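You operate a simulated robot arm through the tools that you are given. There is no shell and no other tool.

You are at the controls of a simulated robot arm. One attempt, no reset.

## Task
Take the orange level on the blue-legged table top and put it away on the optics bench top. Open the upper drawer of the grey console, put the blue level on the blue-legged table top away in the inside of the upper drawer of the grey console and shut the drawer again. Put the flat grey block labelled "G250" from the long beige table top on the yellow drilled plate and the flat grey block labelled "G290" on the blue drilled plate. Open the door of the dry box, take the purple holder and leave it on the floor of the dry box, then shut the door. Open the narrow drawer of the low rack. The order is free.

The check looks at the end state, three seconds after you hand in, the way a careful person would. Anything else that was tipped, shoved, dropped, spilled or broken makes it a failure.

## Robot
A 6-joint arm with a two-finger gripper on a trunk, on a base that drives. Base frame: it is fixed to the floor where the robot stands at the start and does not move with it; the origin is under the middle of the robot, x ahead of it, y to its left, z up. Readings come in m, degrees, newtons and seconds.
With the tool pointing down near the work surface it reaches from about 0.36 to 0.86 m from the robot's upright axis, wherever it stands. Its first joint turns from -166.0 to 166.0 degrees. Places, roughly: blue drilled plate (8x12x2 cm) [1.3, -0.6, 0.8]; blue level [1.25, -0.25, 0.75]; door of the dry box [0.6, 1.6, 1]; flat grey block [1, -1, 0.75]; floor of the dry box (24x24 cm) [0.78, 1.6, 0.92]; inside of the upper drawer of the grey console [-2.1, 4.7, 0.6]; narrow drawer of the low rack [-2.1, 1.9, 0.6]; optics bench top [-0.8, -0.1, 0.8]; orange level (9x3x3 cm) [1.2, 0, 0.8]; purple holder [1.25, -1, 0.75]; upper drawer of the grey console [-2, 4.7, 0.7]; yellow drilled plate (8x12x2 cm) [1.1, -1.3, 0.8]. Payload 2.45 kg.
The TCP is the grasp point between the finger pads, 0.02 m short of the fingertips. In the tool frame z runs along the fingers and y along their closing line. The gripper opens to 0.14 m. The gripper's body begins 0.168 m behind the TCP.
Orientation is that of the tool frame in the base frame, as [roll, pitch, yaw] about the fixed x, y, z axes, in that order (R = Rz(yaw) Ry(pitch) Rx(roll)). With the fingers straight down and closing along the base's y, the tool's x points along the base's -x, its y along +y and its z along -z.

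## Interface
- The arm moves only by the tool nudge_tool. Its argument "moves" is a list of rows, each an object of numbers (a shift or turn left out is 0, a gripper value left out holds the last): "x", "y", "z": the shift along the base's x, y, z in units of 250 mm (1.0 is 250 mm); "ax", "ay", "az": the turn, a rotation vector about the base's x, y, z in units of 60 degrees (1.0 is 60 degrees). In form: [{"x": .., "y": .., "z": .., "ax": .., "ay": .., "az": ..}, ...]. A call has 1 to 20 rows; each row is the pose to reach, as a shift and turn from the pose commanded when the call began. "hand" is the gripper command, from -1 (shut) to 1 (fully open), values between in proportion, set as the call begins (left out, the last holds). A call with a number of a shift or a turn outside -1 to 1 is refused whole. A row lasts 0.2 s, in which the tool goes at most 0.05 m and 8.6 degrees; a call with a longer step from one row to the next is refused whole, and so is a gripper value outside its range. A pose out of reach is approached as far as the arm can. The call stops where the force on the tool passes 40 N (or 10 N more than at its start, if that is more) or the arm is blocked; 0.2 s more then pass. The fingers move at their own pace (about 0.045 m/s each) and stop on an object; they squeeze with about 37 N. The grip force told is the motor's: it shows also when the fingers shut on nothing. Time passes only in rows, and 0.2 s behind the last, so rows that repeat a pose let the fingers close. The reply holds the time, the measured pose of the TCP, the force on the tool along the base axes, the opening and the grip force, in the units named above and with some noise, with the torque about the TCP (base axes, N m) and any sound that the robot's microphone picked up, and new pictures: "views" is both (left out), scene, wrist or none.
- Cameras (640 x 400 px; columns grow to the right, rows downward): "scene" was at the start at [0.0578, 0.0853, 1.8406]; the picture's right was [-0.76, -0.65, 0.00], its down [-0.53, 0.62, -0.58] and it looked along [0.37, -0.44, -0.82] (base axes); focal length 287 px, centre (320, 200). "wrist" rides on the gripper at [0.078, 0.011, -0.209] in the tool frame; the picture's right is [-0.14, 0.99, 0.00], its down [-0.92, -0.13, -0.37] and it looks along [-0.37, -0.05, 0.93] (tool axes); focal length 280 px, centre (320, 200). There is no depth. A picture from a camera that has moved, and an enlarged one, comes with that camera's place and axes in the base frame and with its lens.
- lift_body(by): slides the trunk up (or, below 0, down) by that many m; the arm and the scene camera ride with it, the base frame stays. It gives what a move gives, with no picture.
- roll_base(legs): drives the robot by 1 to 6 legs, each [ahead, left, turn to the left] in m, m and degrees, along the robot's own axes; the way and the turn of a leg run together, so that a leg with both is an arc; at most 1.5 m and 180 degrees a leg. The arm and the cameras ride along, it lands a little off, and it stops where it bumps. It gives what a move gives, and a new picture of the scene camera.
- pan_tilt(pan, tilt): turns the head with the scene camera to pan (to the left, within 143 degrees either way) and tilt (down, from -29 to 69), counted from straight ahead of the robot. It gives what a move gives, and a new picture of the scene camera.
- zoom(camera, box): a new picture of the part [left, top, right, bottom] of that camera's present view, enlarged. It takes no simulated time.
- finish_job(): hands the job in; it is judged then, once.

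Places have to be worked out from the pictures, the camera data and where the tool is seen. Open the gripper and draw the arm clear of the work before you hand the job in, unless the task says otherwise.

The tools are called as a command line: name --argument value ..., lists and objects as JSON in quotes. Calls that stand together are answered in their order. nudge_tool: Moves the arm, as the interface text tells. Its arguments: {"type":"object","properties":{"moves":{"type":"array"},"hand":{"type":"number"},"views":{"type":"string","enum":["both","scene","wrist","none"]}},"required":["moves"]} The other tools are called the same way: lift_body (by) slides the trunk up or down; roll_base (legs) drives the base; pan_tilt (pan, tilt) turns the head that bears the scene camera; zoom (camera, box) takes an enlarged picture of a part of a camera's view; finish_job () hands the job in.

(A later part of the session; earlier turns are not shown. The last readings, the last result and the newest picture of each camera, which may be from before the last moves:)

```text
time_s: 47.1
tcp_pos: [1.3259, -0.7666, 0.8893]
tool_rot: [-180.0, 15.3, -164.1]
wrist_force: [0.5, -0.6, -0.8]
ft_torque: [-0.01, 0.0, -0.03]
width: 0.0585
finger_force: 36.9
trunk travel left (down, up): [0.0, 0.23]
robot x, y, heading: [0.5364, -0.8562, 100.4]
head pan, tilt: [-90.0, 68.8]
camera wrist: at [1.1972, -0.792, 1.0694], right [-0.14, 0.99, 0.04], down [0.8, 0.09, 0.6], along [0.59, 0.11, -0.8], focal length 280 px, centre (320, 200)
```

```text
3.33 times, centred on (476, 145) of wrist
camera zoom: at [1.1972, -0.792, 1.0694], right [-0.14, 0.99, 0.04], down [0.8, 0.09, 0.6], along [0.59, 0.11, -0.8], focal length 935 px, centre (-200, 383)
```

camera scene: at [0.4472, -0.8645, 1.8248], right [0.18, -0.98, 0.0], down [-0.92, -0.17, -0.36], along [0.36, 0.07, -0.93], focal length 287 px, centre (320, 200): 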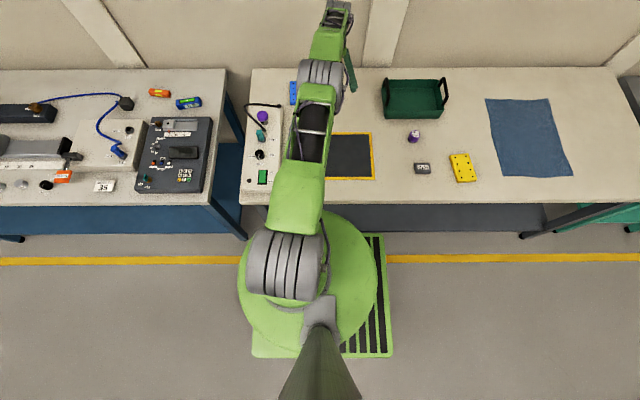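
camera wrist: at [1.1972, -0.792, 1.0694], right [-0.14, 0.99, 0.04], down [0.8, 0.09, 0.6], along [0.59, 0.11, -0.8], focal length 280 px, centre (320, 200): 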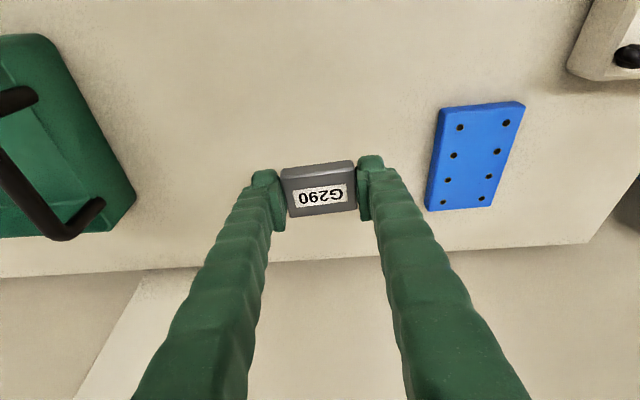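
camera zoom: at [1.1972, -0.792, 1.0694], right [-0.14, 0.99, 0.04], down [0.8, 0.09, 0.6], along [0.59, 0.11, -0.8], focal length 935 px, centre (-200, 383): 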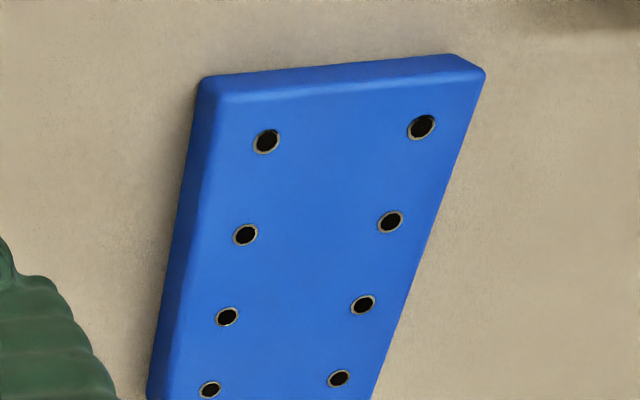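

Triangulating the plate's holes gives its top at z≈0.82 and centre about [1.321, -0.604], yaw 13°. I drive the base 0.11 m ahead so the plate lies straight out to the right.

roll_base --legs '[[0.11, 0, 0.4]]'

zoom --camera "wrist" --box '[0, 0, 640, 400]'

```text
time_s: 48.3
tcp_pos: [1.3043, -0.6547, 0.8892]
tool_rot: [-179.9, 15.3, -163.7]
wrist_force: [0.4, 0.2, -0.7]
ft_torque: [-0.05, 0.02, 0.0]
width: 0.0588
finger_force: 37.3
trunk travel left (down, up): [0.0, 0.23]
robot x, y, heading: [0.5111, -0.7531, 101.1]
head pan, tilt: [-90.0, 68.8]
camera scene: at [0.4262, -0.7576, 1.7248], right [0.19, -0.98, 0.0], down [-0.91, -0.18, -0.36], along [0.36, 0.07, -0.93], focal length 287 px, centre (320, 200)
```

scene: 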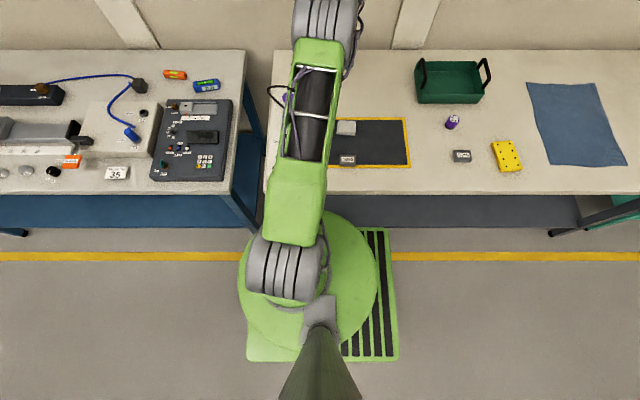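

```text
1.00 times, centred on (320, 200) of wrist (not enlarged: the box is as wide or as high as the picture)
camera zoom: at [1.1766, -0.68, 1.0695], right [-0.15, 0.99, 0.03], down [0.79, 0.1, 0.6], along [0.59, 0.12, -0.8], focal length 280 px, centre (320, 200)
```

zoom: 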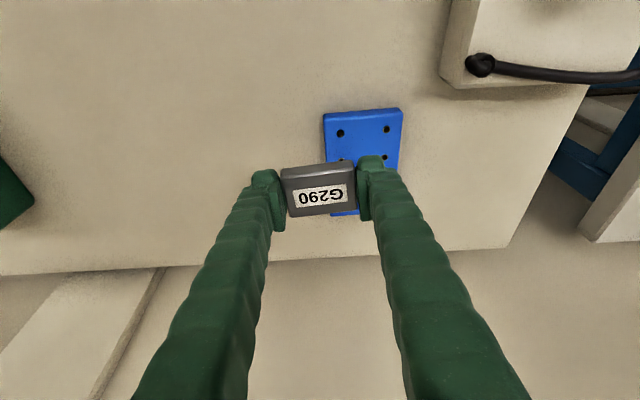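

I shift the block over the plate centre, turn it 3° to line up with the plate, and keep the height for now.

nudge_tool --moves '[{"x": 0.03, "y": 0.1, "az": -0.03}, {"x": 0.079, "y": 0.207, "az": -0.055}, {"x": 0.079, "y": 0.207, "az": -0.055}]' --views "wrist"

```text
time_s: 49.1
tcp_pos: [1.3253, -0.6042, 0.8912]
tool_rot: [-179.9, 15.4, -167.1]
wrist_force: [0.7, 0.5, -1.7]
ft_torque: [-0.01, 0.0, 0.01]
width: 0.0589
finger_force: 36.5
trunk travel left (down, up): [0.0, 0.23]
robot x, y, heading: [0.5124, -0.7525, 100.9]
head pan, tilt: [-90.0, 68.8]
camera wrist: at [1.1961, -0.6222, 1.0707], right [-0.09, 1.0, 0.04], down [0.8, 0.05, 0.6], along [0.59, 0.08, -0.8], focal length 280 px, centre (320, 200)
```

wrist: 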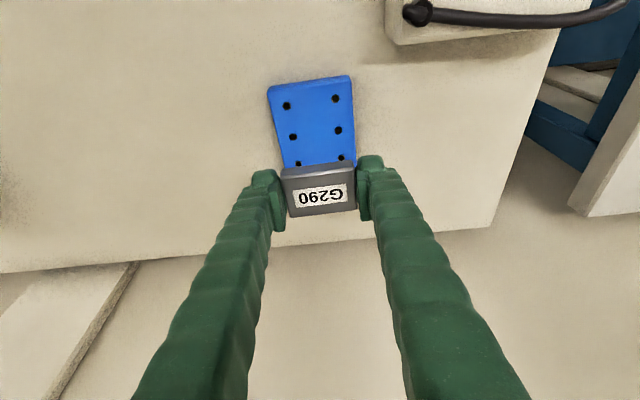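

The plate centre re-checks at [1.319, -0.604], right under the block. I lower to just above the plate.

nudge_tool --moves '[{"z": -0.08, "x": -0.006}, {"z": -0.14, "x": -0.008}, {"z": -0.176, "x": -0.008, "y": 0.004}, {"z": -0.176, "x": -0.008, "y": 0.004}]' --views "wrist"

```text
time_s: 50.1
tcp_pos: [1.3227, -0.6012, 0.8457]
tool_rot: [-179.9, 15.4, -167.1]
wrist_force: [-0.3, 0.6, -1.2]
ft_torque: [-0.02, 0.0, 0.0]
width: 0.0589
finger_force: 36.6
trunk travel left (down, up): [0.0, 0.23]
robot x, y, heading: [0.5109, -0.7502, 100.8]
head pan, tilt: [-90.0, 68.8]
camera wrist: at [1.1943, -0.6197, 1.0256], right [-0.09, 1.0, 0.04], down [0.8, 0.05, 0.6], along [0.59, 0.08, -0.8], focal length 280 px, centre (320, 200)
```

wrist: 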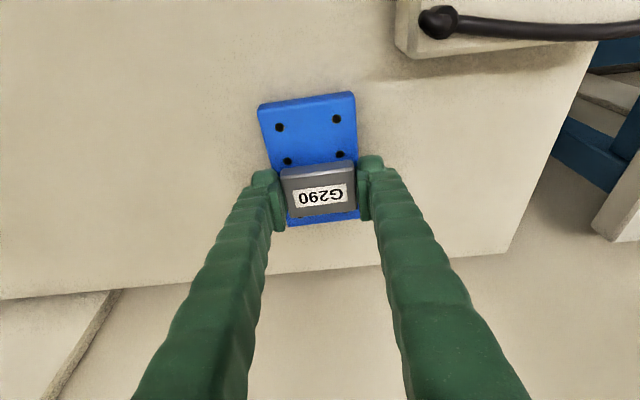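

The block is within about 5 mm of the plate centre. I trim 4 mm inward and lower the last 4 mm.

nudge_tool --moves '[{"x": -0.016, "y": -0.006, "z": 0}, {"x": -0.016, "y": -0.006, "z": -0.008}, {"x": -0.016, "y": -0.006, "z": -0.016}, {"x": -0.016, "y": -0.006, "z": -0.016}]' --views "none"

```text
time_s: 51.1
tcp_pos: [1.3194, -0.6036, 0.8418]
tool_rot: [-179.9, 15.5, -167.0]
wrist_force: [-0.3, 0.6, -0.9]
ft_torque: [0.04, 0.0, -0.02]
width: 0.0591
finger_force: 36.6
trunk travel left (down, up): [0.0, 0.23]
robot x, y, heading: [0.5085, -0.7535, 101.0]
head pan, tilt: [-90.0, 68.8]
```

No contact yet at 0.842, so I go down in 1 mm steps until the plate is felt.

nudge_tool --moves '[{"z": -0.004}, {"z": -0.008}, {"z": -0.008}]' --views "none"

zoom --camera "wrist" --box '[240, 80, 400, 240]'

```text
time_s: 51.9
tcp_pos: [1.3192, -0.6029, 0.8407]
tool_rot: [-180.0, 15.3, -166.9]
wrist_force: [-0.7, -0.6, 1.3]
ft_torque: [-0.04, -0.06, 0.0]
width: 0.0586
finger_force: 37.6
trunk travel left (down, up): [0.0, 0.23]
robot x, y, heading: [0.5092, -0.7538, 101.2]
head pan, tilt: [-90.0, 68.8]
```

```text
2.50 times, centred on (320, 160) of wrist
camera zoom: at [1.1897, -0.6215, 1.0203], right [-0.09, 1.0, 0.04], down [0.8, 0.05, 0.6], along [0.6, 0.08, -0.8], focal length 701 px, centre (320, 300)
```

zoom: 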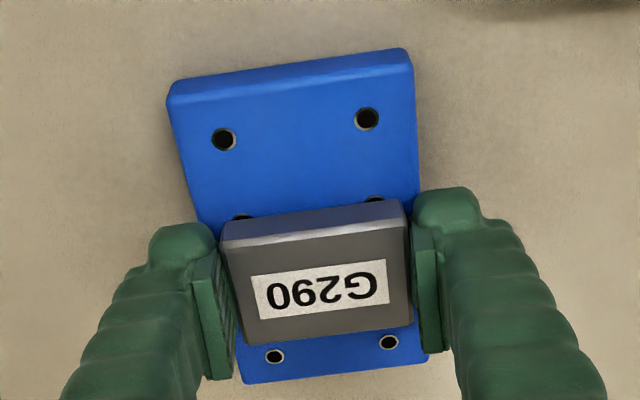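

The block is well inside the plate. I continue down by 1 mm steps till contact.

nudge_tool --moves '[{"z": -0.004, "x": -0.01}, {"z": -0.008, "x": -0.018}, {"z": -0.008, "x": -0.018}]' --views "none"

```text
time_s: 52.7
tcp_pos: [1.3163, -0.602, 0.8394]
tool_rot: [-179.9, 15.8, -167.0]
wrist_force: [5.4, -0.5, 14.4]
ft_torque: [-0.06, -0.02, 0.02]
width: 0.0586
finger_force: 36.6
trunk travel left (down, up): [0.0, 0.23]
robot x, y, heading: [0.5114, -0.7512, 101.0]
head pan, tilt: [-90.0, 68.8]
```

Contact is felt (14 N), so the block rests on the plate. I open the fingers and then lift straight up.

nudge_tool --moves '[{"z": 0}, {"z": 0}, {"z": 0}, {"z": 0}]' --hand 0.3 --views "none"

nudge_tool --moves '[{"z": 0.08, "x": -0.02}, {"z": 0.2, "x": -0.05}, {"z": 0.4, "x": -0.1}]' --views "wrist"

```text
time_s: 53.7
tcp_pos: [1.314, -0.6038, 0.8361]
tool_rot: [-179.8, 15.4, -167.0]
wrist_force: [-0.1, 0.0, -0.1]
ft_torque: [0.04, 0.04, -0.02]
width: 0.091
finger_force: 0.2
trunk travel left (down, up): [0.0, 0.23]
robot x, y, heading: [0.5106, -0.7503, 100.9]
head pan, tilt: [-90.0, 68.8]
```

```text
refused: row 3 steps farther than a row can; nothing moved
```

The release went cleanly, but the lift was refused for too long a step. I lift in smaller steps.

nudge_tool --moves '[{"z": 0.08}, {"z": 0.24, "x": -0.03}, {"z": 0.42, "x": -0.08}, {"z": 0.6, "x": -0.14}]' --views "wrist"

```text
time_s: 54.7
tcp_pos: [1.2807, -0.6044, 0.9891]
tool_rot: [-179.8, 15.4, -166.9]
wrist_force: [-0.4, -0.3, -0.3]
ft_torque: [-0.02, -0.04, -0.01]
width: 0.0909
finger_force: 0.0
trunk travel left (down, up): [0.0, 0.23]
robot x, y, heading: [0.5101, -0.7537, 100.9]
head pan, tilt: [-90.0, 68.8]
camera wrist: at [1.1505, -0.6233, 1.1689], right [-0.09, 1.0, 0.04], down [0.8, 0.05, 0.6], along [0.6, 0.08, -0.8], focal length 280 px, centre (320, 200)
```

wrist: 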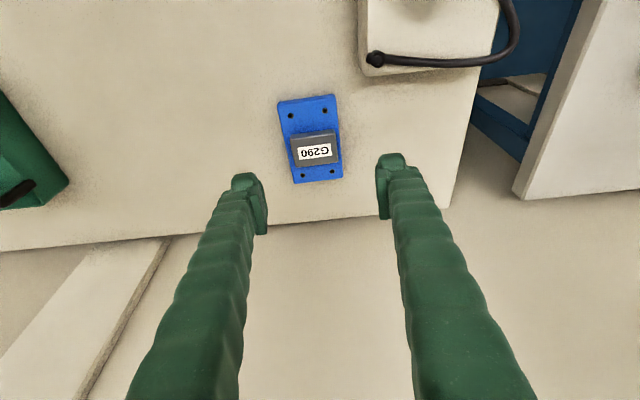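

G290 lies flat on the blue plate. Next is G250; I straighten the tool, retract the arm and raise it before driving back along the table.

nudge_tool --moves '[{"x": -0.18, "y": -0.035, "z": 0.05, "ax": -0.0115, "ay": 0.05}, {"x": -0.36, "y": -0.07, "z": 0.1, "ax": -0.023, "ay": 0.1}, {"x": -0.54, "y": -0.105, "z": 0.15, "ax": -0.0344, "ay": 0.15}, {"x": -0.72, "y": -0.14, "z": 0.2, "ax": -0.0458, "ay": 0.2}, {"x": -0.9, "y": -0.175, "z": 0.24, "ax": -0.0573, "ay": 0.25}, {"x": -0.9, "y": -0.175, "z": 0.24, "ax": -0.0573, "ay": 0.25}]' --hand 1 --views "none"

roll_base --legs '[[0, 0.08, 0], [-0.58, 0, 0]]'

zoom --camera "wrist" --box '[0, 0, 640, 400]'

```text
time_s: 56.1
tcp_pos: [1.0537, -0.6457, 1.0496]
tool_rot: [-179.9, 0.0, -167.1]
wrist_force: [-0.8, -0.3, 0.3]
ft_torque: [-0.01, 0.02, -0.02]
width: 0.1402
finger_force: 0.1
trunk travel left (down, up): [0.0, 0.23]
robot x, y, heading: [0.5071, -0.7554, 100.8]
head pan, tilt: [-90.0, 68.8]
```

```text
time_s: 60.3
tcp_pos: [1.0912, -1.2256, 1.0479]
tool_rot: [-179.9, 0.0, -166.6]
wrist_force: [0.9, -0.8, 0.1]
ft_torque: [-0.01, 0.0, 0.04]
width: 0.14
finger_force: 0.1
trunk travel left (down, up): [0.0, 0.23]
robot x, y, heading: [0.5453, -1.3338, 101.1]
head pan, tilt: [-90.0, 68.8]
camera scene: at [0.4621, -1.3426, 1.7248], right [0.2, -0.98, 0.0], down [-0.91, -0.18, -0.36], along [0.36, 0.07, -0.93], focal length 287 px, centre (320, 200)
```

scene: 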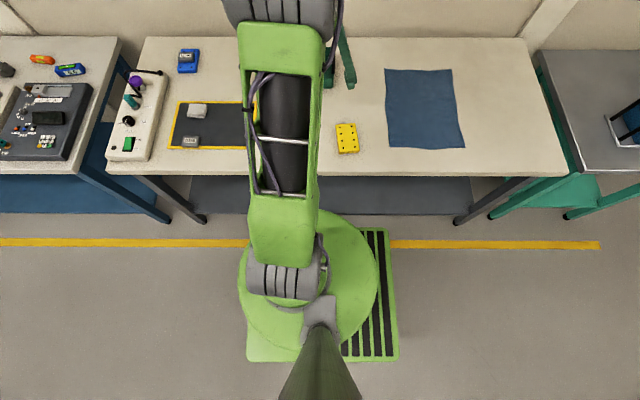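

```text
1.00 times, centred on (320, 200) of wrist (not enlarged: the box is as wide or as high as the picture)
camera zoom: at [1.0128, -1.2331, 1.2572], right [-0.09, 1.0, 0.0], down [0.93, 0.09, 0.37], along [0.37, 0.03, -0.93], focal length 280 px, centre (320, 200)
```

zoom: 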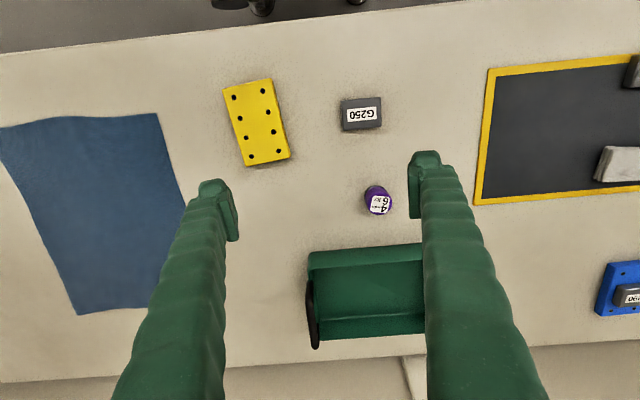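

Clear view of G250 (about [1.043, -1.169]), the yellow plate (about [1.072, -1.322]) and the holder. I zoom in for orientations.

zoom --camera "wrist" --box '[328, 90, 392, 130]'

zoom --camera "wrist" --box '[210, 70, 306, 170]'

zoom --camera "wrist" --box '[340, 170, 420, 230]'

```text
10.00 times, centred on (360, 110) of wrist
camera zoom: at [1.0128, -1.2331, 1.2572], right [-0.09, 1.0, 0.0], down [0.93, 0.09, 0.37], along [0.37, 0.03, -0.93], focal length 2804 px, centre (-80, 1100)
```

zoom: 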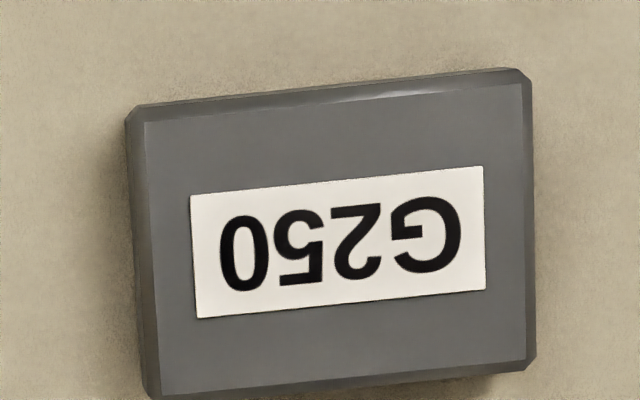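

```text
4.00 times, centred on (258, 120) of wrist
camera zoom: at [1.0128, -1.2331, 1.2572], right [-0.09, 1.0, 0.0], down [0.93, 0.09, 0.37], along [0.37, 0.03, -0.93], focal length 1122 px, centre (568, 520)
```

zoom: 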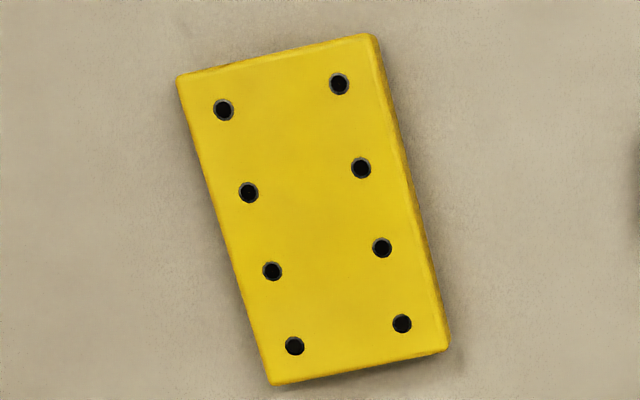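

```text
6.67 times, centred on (380, 200) of wrist
camera zoom: at [1.0128, -1.2331, 1.2572], right [-0.09, 1.0, 0.0], down [0.93, 0.09, 0.37], along [0.37, 0.03, -0.93], focal length 1869 px, centre (-80, 200)
```

zoom: 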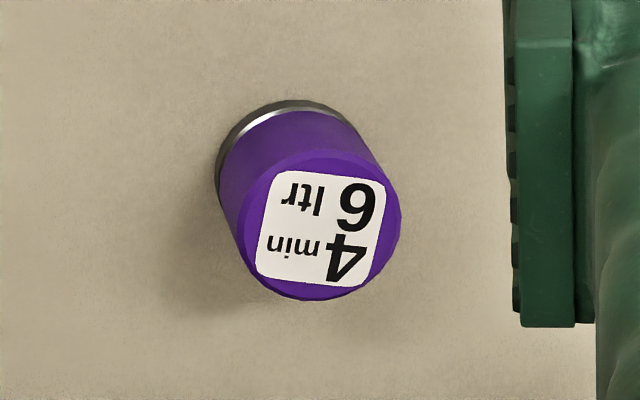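

G250's long axis is at 101°, the yellow plate's centre at [1.074, -1.324] with yaw 17°. I move over G250, rotate −2.4° and descend to z 0.90 with the fingers part-open.

nudge_tool --moves '[{"x": -0.05, "y": 0.06, "z": -0.15, "az": -0.02}, {"x": -0.1, "y": 0.12, "z": -0.3, "az": -0.04}, {"x": -0.15, "y": 0.18, "z": -0.45, "az": -0.04}, {"x": -0.19, "y": 0.233, "z": -0.59, "az": -0.04}, {"x": -0.19, "y": 0.233, "z": -0.59, "az": -0.04}]' --hand 0.5 --views "wrist"

```text
time_s: 61.5
tcp_pos: [1.0424, -1.1676, 0.9]
tool_rot: [-179.9, 0.1, -169.1]
wrist_force: [-0.2, -0.1, 0.9]
ft_torque: [-0.01, 0.0, 0.0]
width: 0.1052
finger_force: 0.1
trunk travel left (down, up): [0.0, 0.23]
robot x, y, heading: [0.547, -1.3353, 101.2]
head pan, tilt: [-90.0, 68.8]
camera wrist: at [0.9646, -1.1713, 1.1085], right [-0.05, 1.0, 0.0], down [0.93, 0.05, 0.37], along [0.37, 0.02, -0.93], focal length 280 px, centre (320, 200)
```

wrist: 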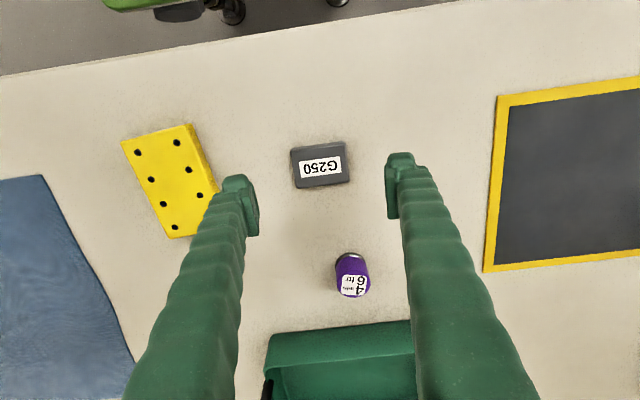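

The block is centred under the tool. I descend to z 0.824 and check the forces.

nudge_tool --moves '[{"z": -0.12, "x": 0.003}, {"z": -0.24, "x": 0.004}, {"z": -0.304, "x": 0.004}, {"z": -0.304, "x": 0.004}]' --views "wrist"

```text
time_s: 62.5
tcp_pos: [1.0447, -1.1686, 0.8245]
tool_rot: [-179.9, 0.0, -169.0]
wrist_force: [-0.6, -0.3, 0.9]
ft_torque: [0.02, 0.0, -0.02]
width: 0.1049
finger_force: 0.0
trunk travel left (down, up): [0.0, 0.23]
robot x, y, heading: [0.5455, -1.3375, 101.0]
head pan, tilt: [-90.0, 68.8]
camera wrist: at [0.9659, -1.1721, 1.0331], right [-0.05, 1.0, 0.0], down [0.93, 0.05, 0.37], along [0.37, 0.02, -0.93], focal length 280 px, centre (320, 200)
```

wrist: 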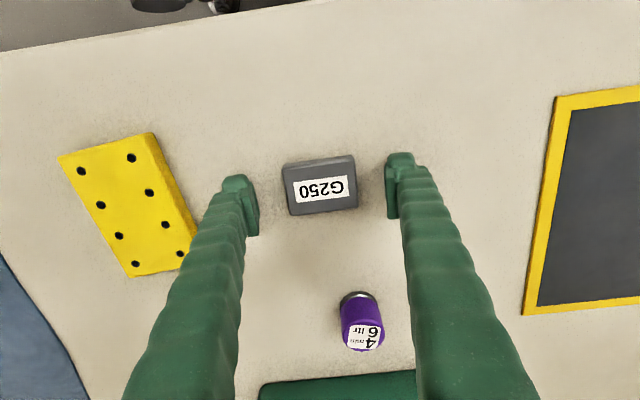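

The block stands centred between the fingers without contact. I close the gripper.

nudge_tool --moves '[{"z": -0.004}, {"z": -0.004}, {"z": -0.004}, {"z": -0.004}, {"z": -0.004}, {"z": -0.004}]' --hand -1 --views "none"

nudge_tool --moves '[{"z": 0.12}, {"z": 0.24}, {"z": 0.24}]' --views "wrist"

```text
time_s: 63.9
tcp_pos: [1.0445, -1.1684, 0.8234]
tool_rot: [-179.8, -0.1, -169.1]
wrist_force: [-1.0, 0.3, -0.2]
ft_torque: [0.0, -0.03, 0.02]
width: 0.0588
finger_force: 36.1
trunk travel left (down, up): [0.0, 0.23]
robot x, y, heading: [0.5473, -1.3365, 101.3]
head pan, tilt: [-90.0, 68.8]
```

```text
time_s: 64.7
tcp_pos: [1.0446, -1.1665, 0.8829]
tool_rot: [-179.9, 0.0, -169.1]
wrist_force: [0.5, 0.4, -1.3]
ft_torque: [0.0, -0.03, 0.01]
width: 0.0587
finger_force: 37.0
trunk travel left (down, up): [0.0, 0.23]
robot x, y, heading: [0.5476, -1.34, 101.5]
head pan, tilt: [-90.0, 68.8]
camera wrist: at [0.9658, -1.1707, 1.0912], right [-0.05, 1.0, 0.0], down [0.93, 0.05, 0.37], along [0.37, 0.02, -0.93], focal length 280 px, centre (320, 200)
```

wrist: 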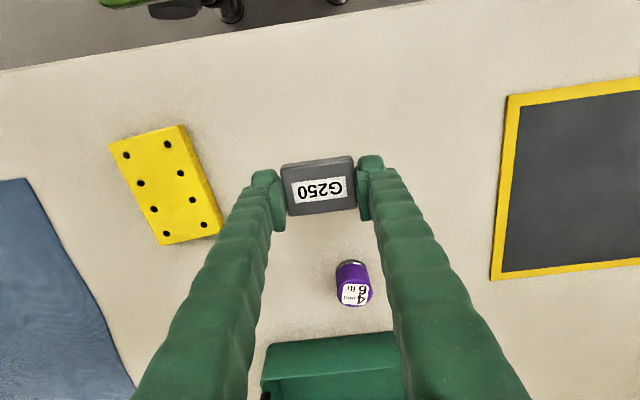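

G250 is lifted. I carry it over the yellow plate's centre and turn it 6° to match the plate.

nudge_tool --moves '[{"x": 0.03, "y": -0.16, "az": 0.025}, {"x": 0.06, "y": -0.32, "az": 0.05}, {"x": 0.09, "y": -0.48, "az": 0.075}, {"x": 0.119, "y": -0.63, "az": 0.1}, {"x": 0.119, "y": -0.63, "az": 0.1}]' --views "wrist"

```text
time_s: 65.9
tcp_pos: [1.0729, -1.3244, 0.8849]
tool_rot: [-179.9, 0.0, -163.1]
wrist_force: [0.5, -0.6, -0.9]
ft_torque: [0.0, -0.05, 0.0]
width: 0.0586
finger_force: 37.3
trunk travel left (down, up): [0.0, 0.23]
robot x, y, heading: [0.5477, -1.3348, 101.5]
head pan, tilt: [-90.0, 68.8]
camera wrist: at [0.9953, -1.3362, 1.0933], right [-0.16, 0.99, 0.0], down [0.92, 0.15, 0.37], along [0.36, 0.06, -0.93], focal length 280 px, centre (320, 200)
```

wrist: 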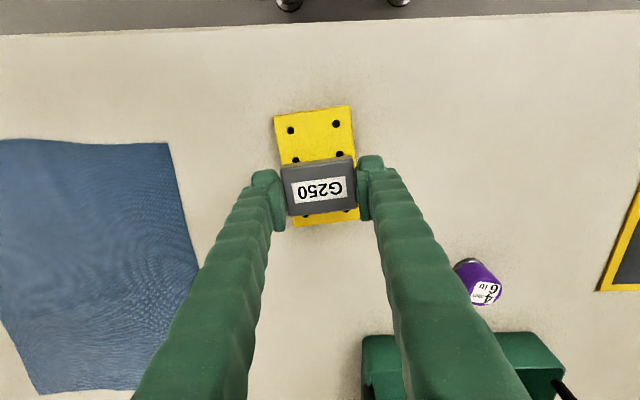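

The block is over the plate. I lower it to just above contact and then feel down.

nudge_tool --moves '[{"z": -0.08}, {"z": -0.14}, {"z": -0.156}, {"z": -0.16}, {"z": -0.164}, {"z": -0.164}]' --views "wrist"

```text
time_s: 67.3
tcp_pos: [1.0746, -1.3244, 0.8429]
tool_rot: [-180.0, 0.0, -163.1]
wrist_force: [0.4, 0.9, -1.9]
ft_torque: [0.04, 0.0, 0.02]
width: 0.0586
finger_force: 37.5
trunk travel left (down, up): [0.0, 0.23]
robot x, y, heading: [0.5462, -1.3397, 101.6]
head pan, tilt: [-90.0, 68.8]
camera wrist: at [0.9967, -1.3371, 1.0518], right [-0.16, 0.99, 0.0], down [0.92, 0.15, 0.37], along [0.36, 0.06, -0.93], focal length 280 px, centre (320, 200)
```

wrist: 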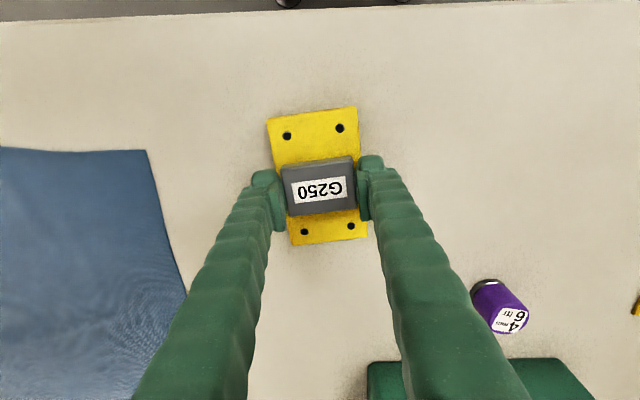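

Well centred between the outer hole rows; no contact yet. I lower by 1 mm steps.

nudge_tool --moves '[{"z": -0.004}, {"z": -0.008}, {"z": -0.01}]' --views "none"

```text
time_s: 68.1
tcp_pos: [1.0736, -1.325, 0.8415]
tool_rot: [-179.9, 0.1, -163.2]
wrist_force: [0.5, 2.1, 8.5]
ft_torque: [0.04, 0.16, 0.01]
width: 0.0587
finger_force: 37.0
trunk travel left (down, up): [0.0, 0.23]
robot x, y, heading: [0.5437, -1.3365, 101.3]
head pan, tilt: [-90.0, 68.8]
```

Contact (8.5 N): the block rests on the yellow plate. I open the fingers moderately and then rise.

nudge_tool --moves '[{"z": 0}, {"z": 0}, {"z": 0}, {"z": 0}]' --hand 0.3 --views "none"

nudge_tool --moves '[{"z": 0.06}, {"z": 0.2}, {"z": 0.38}, {"z": 0.56}, {"z": 0.74}, {"z": 0.9}]' --views "both"

```text
time_s: 69.1
tcp_pos: [1.0737, -1.3242, 0.841]
tool_rot: [-179.9, 0.1, -163.1]
wrist_force: [-0.1, -0.3, -0.4]
ft_torque: [0.04, 0.01, 0.03]
width: 0.0907
finger_force: 0.0
trunk travel left (down, up): [0.0, 0.23]
robot x, y, heading: [0.5491, -1.3368, 101.5]
head pan, tilt: [-90.0, 68.8]
```

```text
time_s: 70.5
tcp_pos: [1.0727, -1.3242, 1.0654]
tool_rot: [-179.9, 0.0, -163.1]
wrist_force: [-0.3, 0.3, 1.1]
ft_torque: [-0.02, -0.01, -0.02]
width: 0.0911
finger_force: 0.2
trunk travel left (down, up): [0.0, 0.23]
robot x, y, heading: [0.5414, -1.3338, 101.4]
head pan, tilt: [-90.0, 68.8]
camera scene: at [0.4617, -1.3423, 1.7248], right [0.2, -0.98, 0.0], down [-0.91, -0.18, -0.36], along [0.36, 0.07, -0.93], focal length 287 px, centre (320, 200)
camera wrist: at [0.9953, -1.3377, 1.2736], right [-0.16, 0.99, 0.0], down [0.92, 0.15, 0.37], along [0.36, 0.06, -0.93], focal length 280 px, centre (320, 200)
```

scene: 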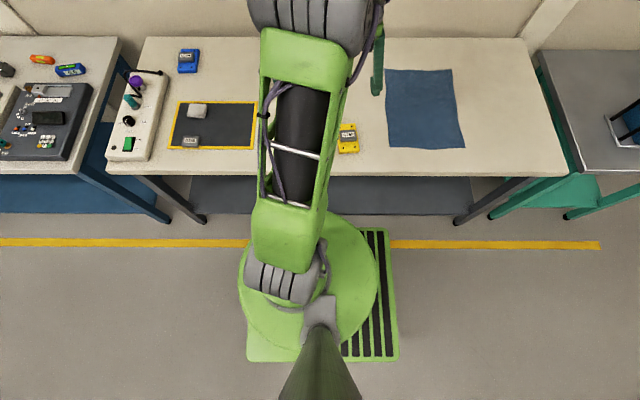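
wrist: 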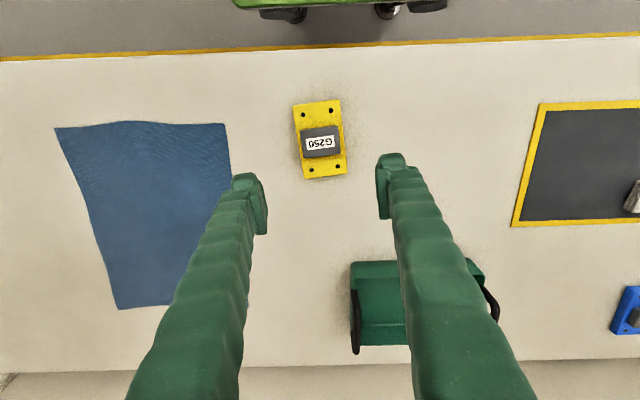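

G250 lies on the yellow plate. Next is the orange level, now estimated at [1.195, 0.002] with the corrected table height; I drive ahead along the tables to stand opposite it.

roll_base --legs '[[1.17, 0, -0.3]]'

zoom --camera "wrist" --box '[0, 0, 640, 400]'

```text
time_s: 76.5
tcp_pos: [0.8395, -0.1791, 1.0649]
tool_rot: [-179.9, 0.0, -162.6]
wrist_force: [0.0, 1.2, -0.1]
ft_torque: [-0.02, -0.03, -0.03]
width: 0.0908
finger_force: 0.0
trunk travel left (down, up): [0.0, 0.23]
robot x, y, heading: [0.31, -0.1962, 101.6]
head pan, tilt: [-90.0, 68.8]
camera scene: at [0.2278, -0.2005, 1.7248], right [0.21, -0.98, 0.0], down [-0.91, -0.19, -0.36], along [0.35, 0.07, -0.93], focal length 287 px, centre (320, 200)
```

scene: 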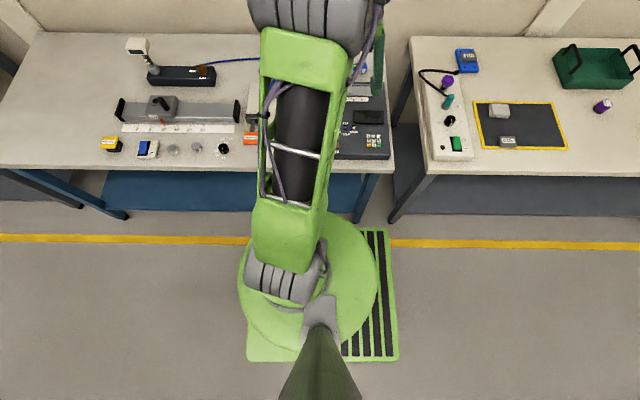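

```text
1.00 times, centred on (320, 200) of wrist (not enlarged: the box is as wide or as high as the picture)
camera zoom: at [0.7613, -0.1912, 1.273], right [-0.17, 0.99, 0.0], down [0.92, 0.15, 0.37], along [0.36, 0.06, -0.93], focal length 280 px, centre (320, 200)
```

zoom: 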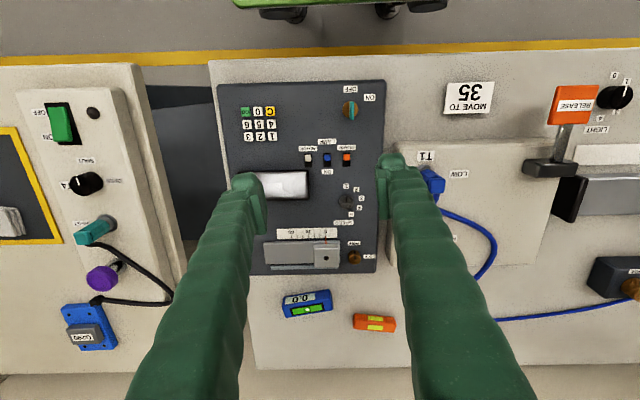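

Both levels are visible in the wrist view. I close in on the table by 8.5 cm, correct the heading, and zoom on the orange level.

roll_base --legs '[[0.02, -0.085, -0.8]]'

zoom --camera "wrist" --box '[240, 240, 432, 360]'

```text
time_s: 77.9
tcp_pos: [0.9192, -0.1485, 1.0643]
tool_rot: [-179.9, -0.1, -163.4]
wrist_force: [0.3, -0.2, 0.1]
ft_torque: [0.01, 0.02, -0.02]
width: 0.0911
finger_force: 0.1
trunk travel left (down, up): [0.0, 0.23]
robot x, y, heading: [0.3921, -0.1586, 101.3]
head pan, tilt: [-90.0, 68.8]
camera scene: at [0.3088, -0.1625, 1.7248], right [0.19, -0.98, 0.0], down [-0.91, -0.18, -0.36], along [0.36, 0.07, -0.93], focal length 287 px, centre (320, 200)
```

scene: 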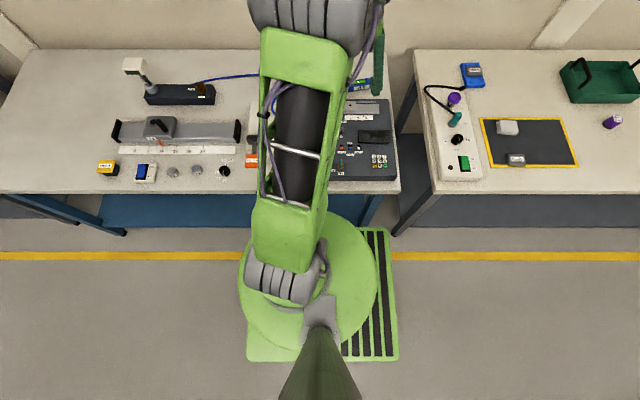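

```text
3.33 times, centred on (336, 300) of wrist
camera zoom: at [0.8422, -0.1604, 1.2728], right [-0.15, 0.99, 0.0], down [0.92, 0.14, 0.37], along [0.36, 0.05, -0.93], focal length 935 px, centre (267, -133)
```

zoom: 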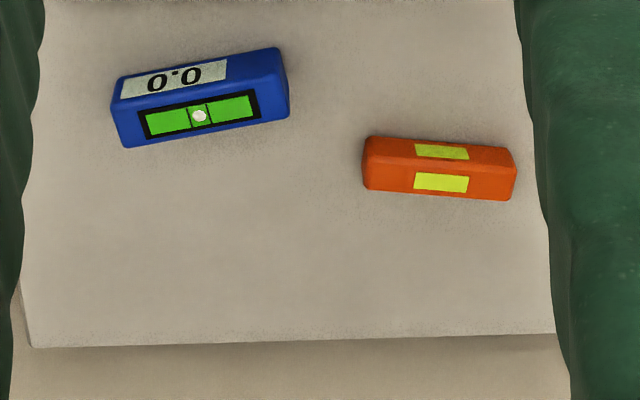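

The orange level's top is centred near [1.200, -0.003], long axis at about 94°. I turn the tool −13° to line up the closing line with its length, and move above it with an outward tilt.

nudge_tool --moves '[{"x": 0.16, "y": 0.08, "z": -0.04, "az": -0.043}, {"x": 0.32, "y": 0.16, "z": -0.08, "az": -0.086}, {"x": 0.48, "y": 0.24, "z": -0.12, "az": -0.129}, {"x": 0.64, "y": 0.32, "z": -0.16, "az": -0.172}, {"x": 0.8, "y": 0.4, "z": -0.2, "az": -0.215}]' --hand 0.6 --views "none"

nudge_tool --moves '[{"x": 0.04, "y": 0.045, "z": -0.08, "ax": 0.0043, "ay": -0.0665}, {"x": 0.08, "y": 0.09, "z": -0.16, "ax": 0.0086, "ay": -0.133}, {"x": 0.2, "y": 0.135, "z": -0.24, "ax": 0.013, "ay": -0.2}, {"x": 0.325, "y": 0.18, "z": -0.32, "ax": 0.0172, "ay": -0.266}, {"x": 0.325, "y": 0.18, "z": -0.32, "ax": 0.0172, "ay": -0.266}]' --views "both"

```text
time_s: 79.1
tcp_pos: [1.1205, -0.0474, 1.0155]
tool_rot: [-179.9, 0.1, -176.3]
wrist_force: [-0.8, 0.3, 0.0]
ft_torque: [0.0, -0.01, -0.01]
width: 0.1118
finger_force: 0.0
trunk travel left (down, up): [0.0, 0.23]
robot x, y, heading: [0.3956, -0.1574, 101.1]
head pan, tilt: [-90.0, 68.8]
```

```text
time_s: 80.3
tcp_pos: [1.2024, -0.0047, 0.9341]
tool_rot: [-179.8, 16.1, -176.4]
wrist_force: [-0.1, 0.1, 0.3]
ft_torque: [-0.01, 0.0, -0.01]
width: 0.1121
finger_force: 0.2
trunk travel left (down, up): [0.0, 0.23]
robot x, y, heading: [0.3925, -0.1569, 101.2]
head pan, tilt: [-90.0, 68.8]
camera scene: at [0.3084, -0.1626, 1.7248], right [0.19, -0.98, 0.0], down [-0.91, -0.18, -0.36], along [0.36, 0.07, -0.93], focal length 287 px, centre (320, 200)
camera wrist: at [1.0693, -0.0014, 1.1125], right [0.07, 1.0, 0.04], down [0.79, -0.08, 0.61], along [0.61, -0.01, -0.79], focal length 280 px, centre (320, 200)
```

scene: 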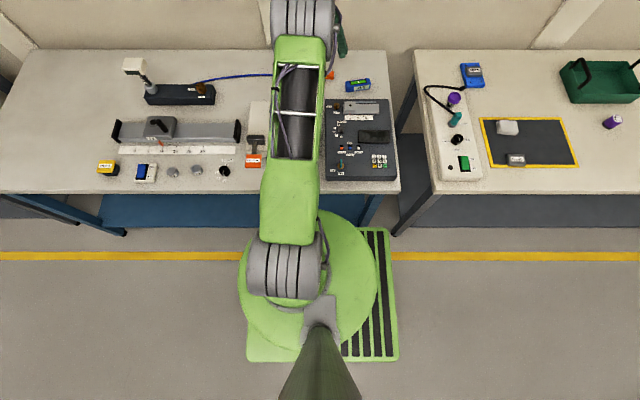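
wrist: 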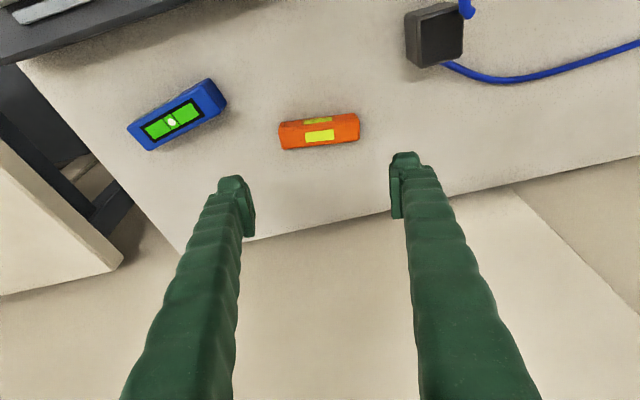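

The level is now just ahead in view. I zoom in for exact ends and orientation.

zoom --camera "wrist" --box '[256, 90, 384, 170]'

```text
5.00 times, centred on (320, 130) of wrist
camera zoom: at [1.0693, -0.0014, 1.1125], right [0.07, 1.0, 0.04], down [0.79, -0.08, 0.61], along [0.61, -0.01, -0.79], focal length 1402 px, centre (320, 550)
```

zoom: 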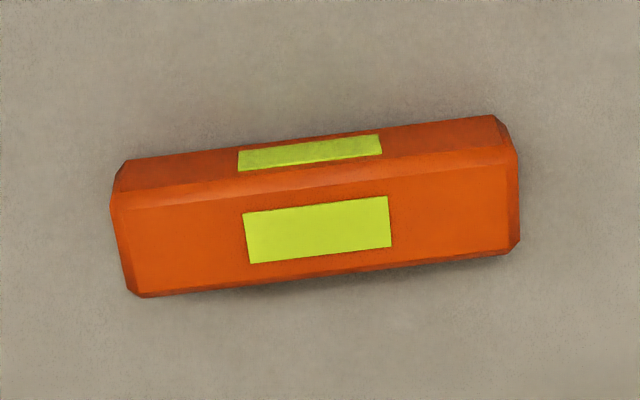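

The level's axis is at 92°, centre [1.201, 0.000]. I align and descend to z≈0.84 first.

nudge_tool --moves '[{"x": -0.02, "y": 0.018, "z": -0.1, "az": -0.03}, {"x": -0.022, "y": 0.018, "z": -0.22, "az": -0.03}, {"x": -0.022, "y": 0.018, "z": -0.34, "az": -0.03}, {"x": -0.022, "y": 0.018, "z": -0.38, "az": -0.03}, {"x": -0.022, "y": 0.018, "z": -0.38, "az": -0.03}]' --views "wrist"

```text
time_s: 81.5
tcp_pos: [1.1962, 0.0008, 0.8395]
tool_rot: [-179.9, 16.1, -178.1]
wrist_force: [0.0, 0.1, -0.3]
ft_torque: [0.0, 0.02, -0.01]
width: 0.1118
finger_force: 0.0
trunk travel left (down, up): [0.0, 0.23]
robot x, y, heading: [0.3958, -0.1548, 100.9]
head pan, tilt: [-90.0, 68.8]
camera wrist: at [1.0635, 0.0069, 1.0177], right [0.1, 0.99, 0.04], down [0.79, -0.1, 0.61], along [0.61, -0.03, -0.79], focal length 280 px, centre (320, 200)
```

wrist: 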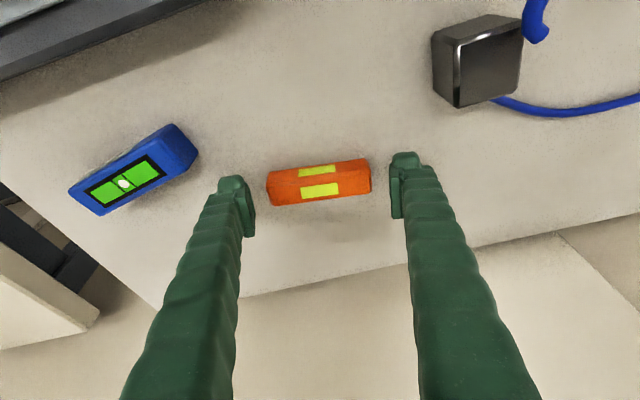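

Fingers straddle the level evenly. I lower the last 11 mm and close the gripper.

nudge_tool --moves '[{"z": -0.024}, {"z": -0.044}, {"z": -0.044}]' --views "none"

nudge_tool --moves '[{"z": 0}, {"z": 0}, {"z": 0}, {"z": 0}, {"z": 0}]' --hand -1 --views "wrist"

```text
time_s: 82.3
tcp_pos: [1.1952, 0.0017, 0.8269]
tool_rot: [-179.8, 16.0, -178.0]
wrist_force: [0.4, 0.9, 0.4]
ft_torque: [-0.01, 0.0, 0.0]
width: 0.1119
finger_force: 0.0
trunk travel left (down, up): [0.0, 0.23]
robot x, y, heading: [0.3923, -0.1583, 101.2]
head pan, tilt: [-90.0, 68.8]
```

```text
time_s: 83.5
tcp_pos: [1.1959, 0.0006, 0.8277]
tool_rot: [-179.9, 16.0, -178.1]
wrist_force: [0.2, 0.3, 0.8]
ft_torque: [-0.02, -0.02, -0.01]
width: 0.0885
finger_force: 36.9
trunk travel left (down, up): [0.0, 0.23]
robot x, y, heading: [0.3886, -0.1566, 101.1]
head pan, tilt: [-90.0, 68.8]
camera wrist: at [1.0633, 0.0076, 1.007], right [0.1, 0.99, 0.04], down [0.79, -0.1, 0.61], along [0.61, -0.03, -0.79], focal length 280 px, centre (320, 200)
```

wrist: 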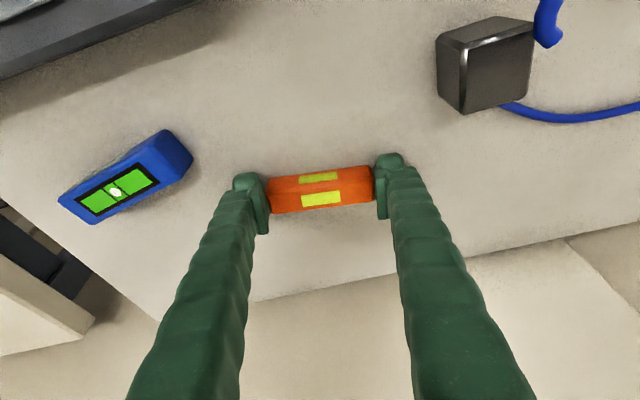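

The orange level is gripped (8.9 cm). I lift it, straighten the tool and retract the arm.

nudge_tool --moves '[{"z": 0.1}, {"z": 0.28}, {"z": 0.46}, {"z": 0.64}, {"z": 0.78}]' --views "none"

nudge_tool --moves '[{"x": -0.18, "y": -0.04, "ax": -0.002, "ay": 0.053}, {"x": -0.36, "y": -0.08, "ax": -0.004, "ay": 0.107}, {"x": -0.54, "y": -0.12, "ax": -0.006, "ay": 0.16}, {"x": -0.72, "y": -0.16, "ax": -0.008, "ay": 0.213}, {"x": -0.9, "y": -0.2, "ax": -0.009, "ay": 0.266}, {"x": -0.98, "y": -0.22, "ax": -0.009, "ay": 0.266}]' --views "both"

```text
time_s: 84.7
tcp_pos: [1.193, 0.0021, 1.0243]
tool_rot: [-179.9, 16.0, -178.1]
wrist_force: [-0.1, 0.5, -0.1]
ft_torque: [-0.03, -0.01, 0.0]
width: 0.0888
finger_force: 36.5
trunk travel left (down, up): [0.0, 0.23]
robot x, y, heading: [0.3915, -0.1578, 101.3]
head pan, tilt: [-90.0, 68.8]
```

```text
time_s: 86.1
tcp_pos: [0.9485, -0.0548, 1.0226]
tool_rot: [-179.9, 0.0, -178.0]
wrist_force: [-0.6, 0.1, -1.3]
ft_torque: [0.03, 0.02, 0.0]
width: 0.0886
finger_force: 36.7
trunk travel left (down, up): [0.0, 0.23]
robot x, y, heading: [0.389, -0.1552, 100.7]
head pan, tilt: [-90.0, 68.8]
camera scene: at [0.3081, -0.1627, 1.7248], right [0.19, -0.98, 0.0], down [-0.91, -0.18, -0.36], along [0.36, 0.07, -0.93], focal length 287 px, centre (320, 200)
camera wrist: at [0.8712, -0.0463, 1.231], right [0.1, 0.99, 0.0], down [0.92, -0.1, 0.37], along [0.37, -0.04, -0.93], focal length 280 px, centre (320, 200)
```

scene: 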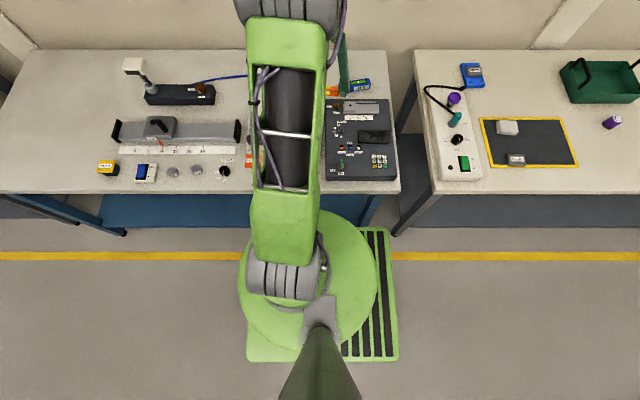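
wrist: 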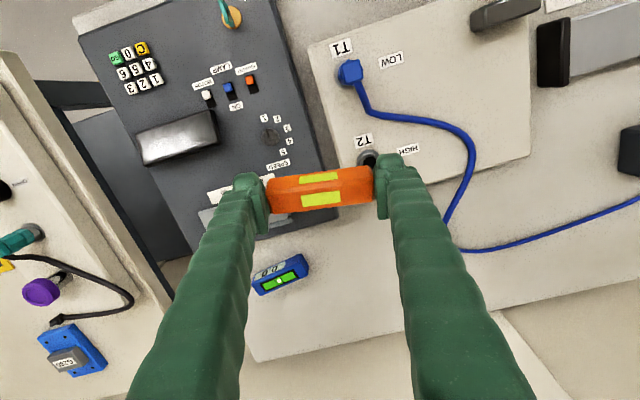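

The level is held above everything. I retreat to the aisle's middle, drive ahead a little and turn 180° so that the optics bench comes to the right side.

roll_base --legs '[[0, 0.36, 0], [0.5, 0, 0], [0, 0, 180]]'

```text
time_s: 99.8
tcp_pos: [-0.6083, 0.1165, 1.0229]
tool_rot: [-179.9, 0.0, 5.9]
wrist_force: [-0.4, -0.7, -0.2]
ft_torque: [-0.03, 0.0, -0.01]
width: 0.0885
finger_force: 37.1
trunk travel left (down, up): [0.0, 0.23]
robot x, y, heading: [-0.0605, 0.2617, -74.8]
head pan, tilt: [-90.0, 68.8]
camera scene: at [0.0262, 0.2714, 1.7248], right [-0.26, 0.97, 0.0], down [0.9, 0.24, -0.36], along [-0.35, -0.09, -0.93], focal length 287 px, centre (320, 200)
```

scene: 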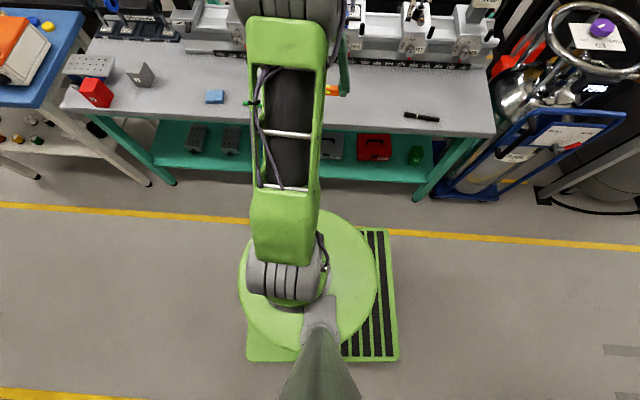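

The turn overshot; heading is −74.8° where −78.9° is parallel to the bench. I correct it and look with the wrist camera.

roll_base --legs '[[0, 0, -4.0]]'

zoom --camera "wrist" --box '[0, 0, 640, 400]'

```text
time_s: 100.7
tcp_pos: [-0.6175, 0.156, 1.0228]
tool_rot: [-179.9, 0.0, 2.1]
wrist_force: [-0.1, -0.5, 0.0]
ft_torque: [-0.03, -0.02, -0.02]
width: 0.0887
finger_force: 36.7
trunk travel left (down, up): [0.0, 0.23]
robot x, y, heading: [-0.0573, 0.2572, -78.9]
head pan, tilt: [-90.0, 68.8]
camera scene: at [0.0268, 0.2656, 1.7248], right [-0.19, 0.98, 0.0], down [0.91, 0.18, -0.36], along [-0.36, -0.07, -0.93], focal length 287 px, centre (320, 200)
```

scene: 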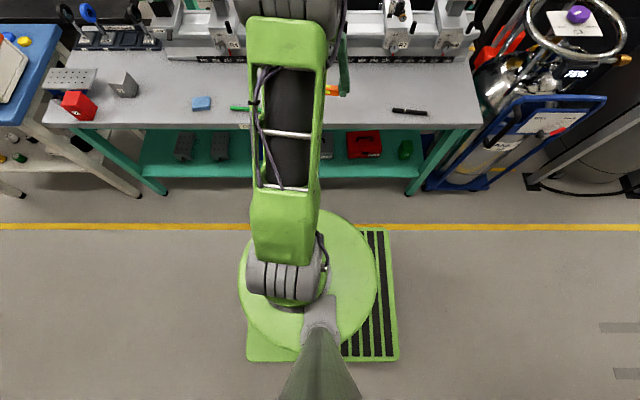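

```text
1.00 times, centred on (320, 200) of wrist (not enlarged: the box is as wide or as high as the picture)
camera zoom: at [-0.538, 0.1474, 1.2309], right [-0.1, -0.99, 0.0], down [-0.92, 0.1, 0.37], along [-0.37, 0.04, -0.93], focal length 280 px, centre (320, 200)
```

zoom: 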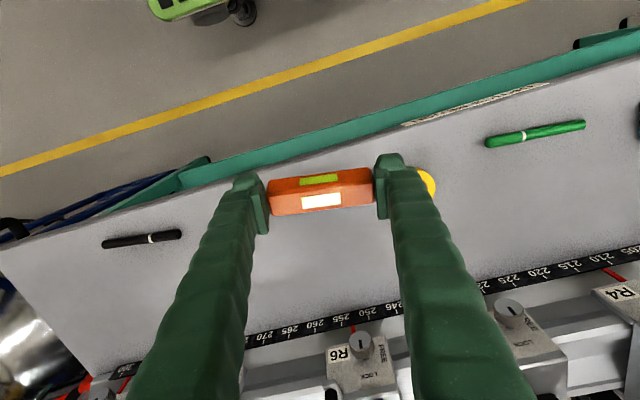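

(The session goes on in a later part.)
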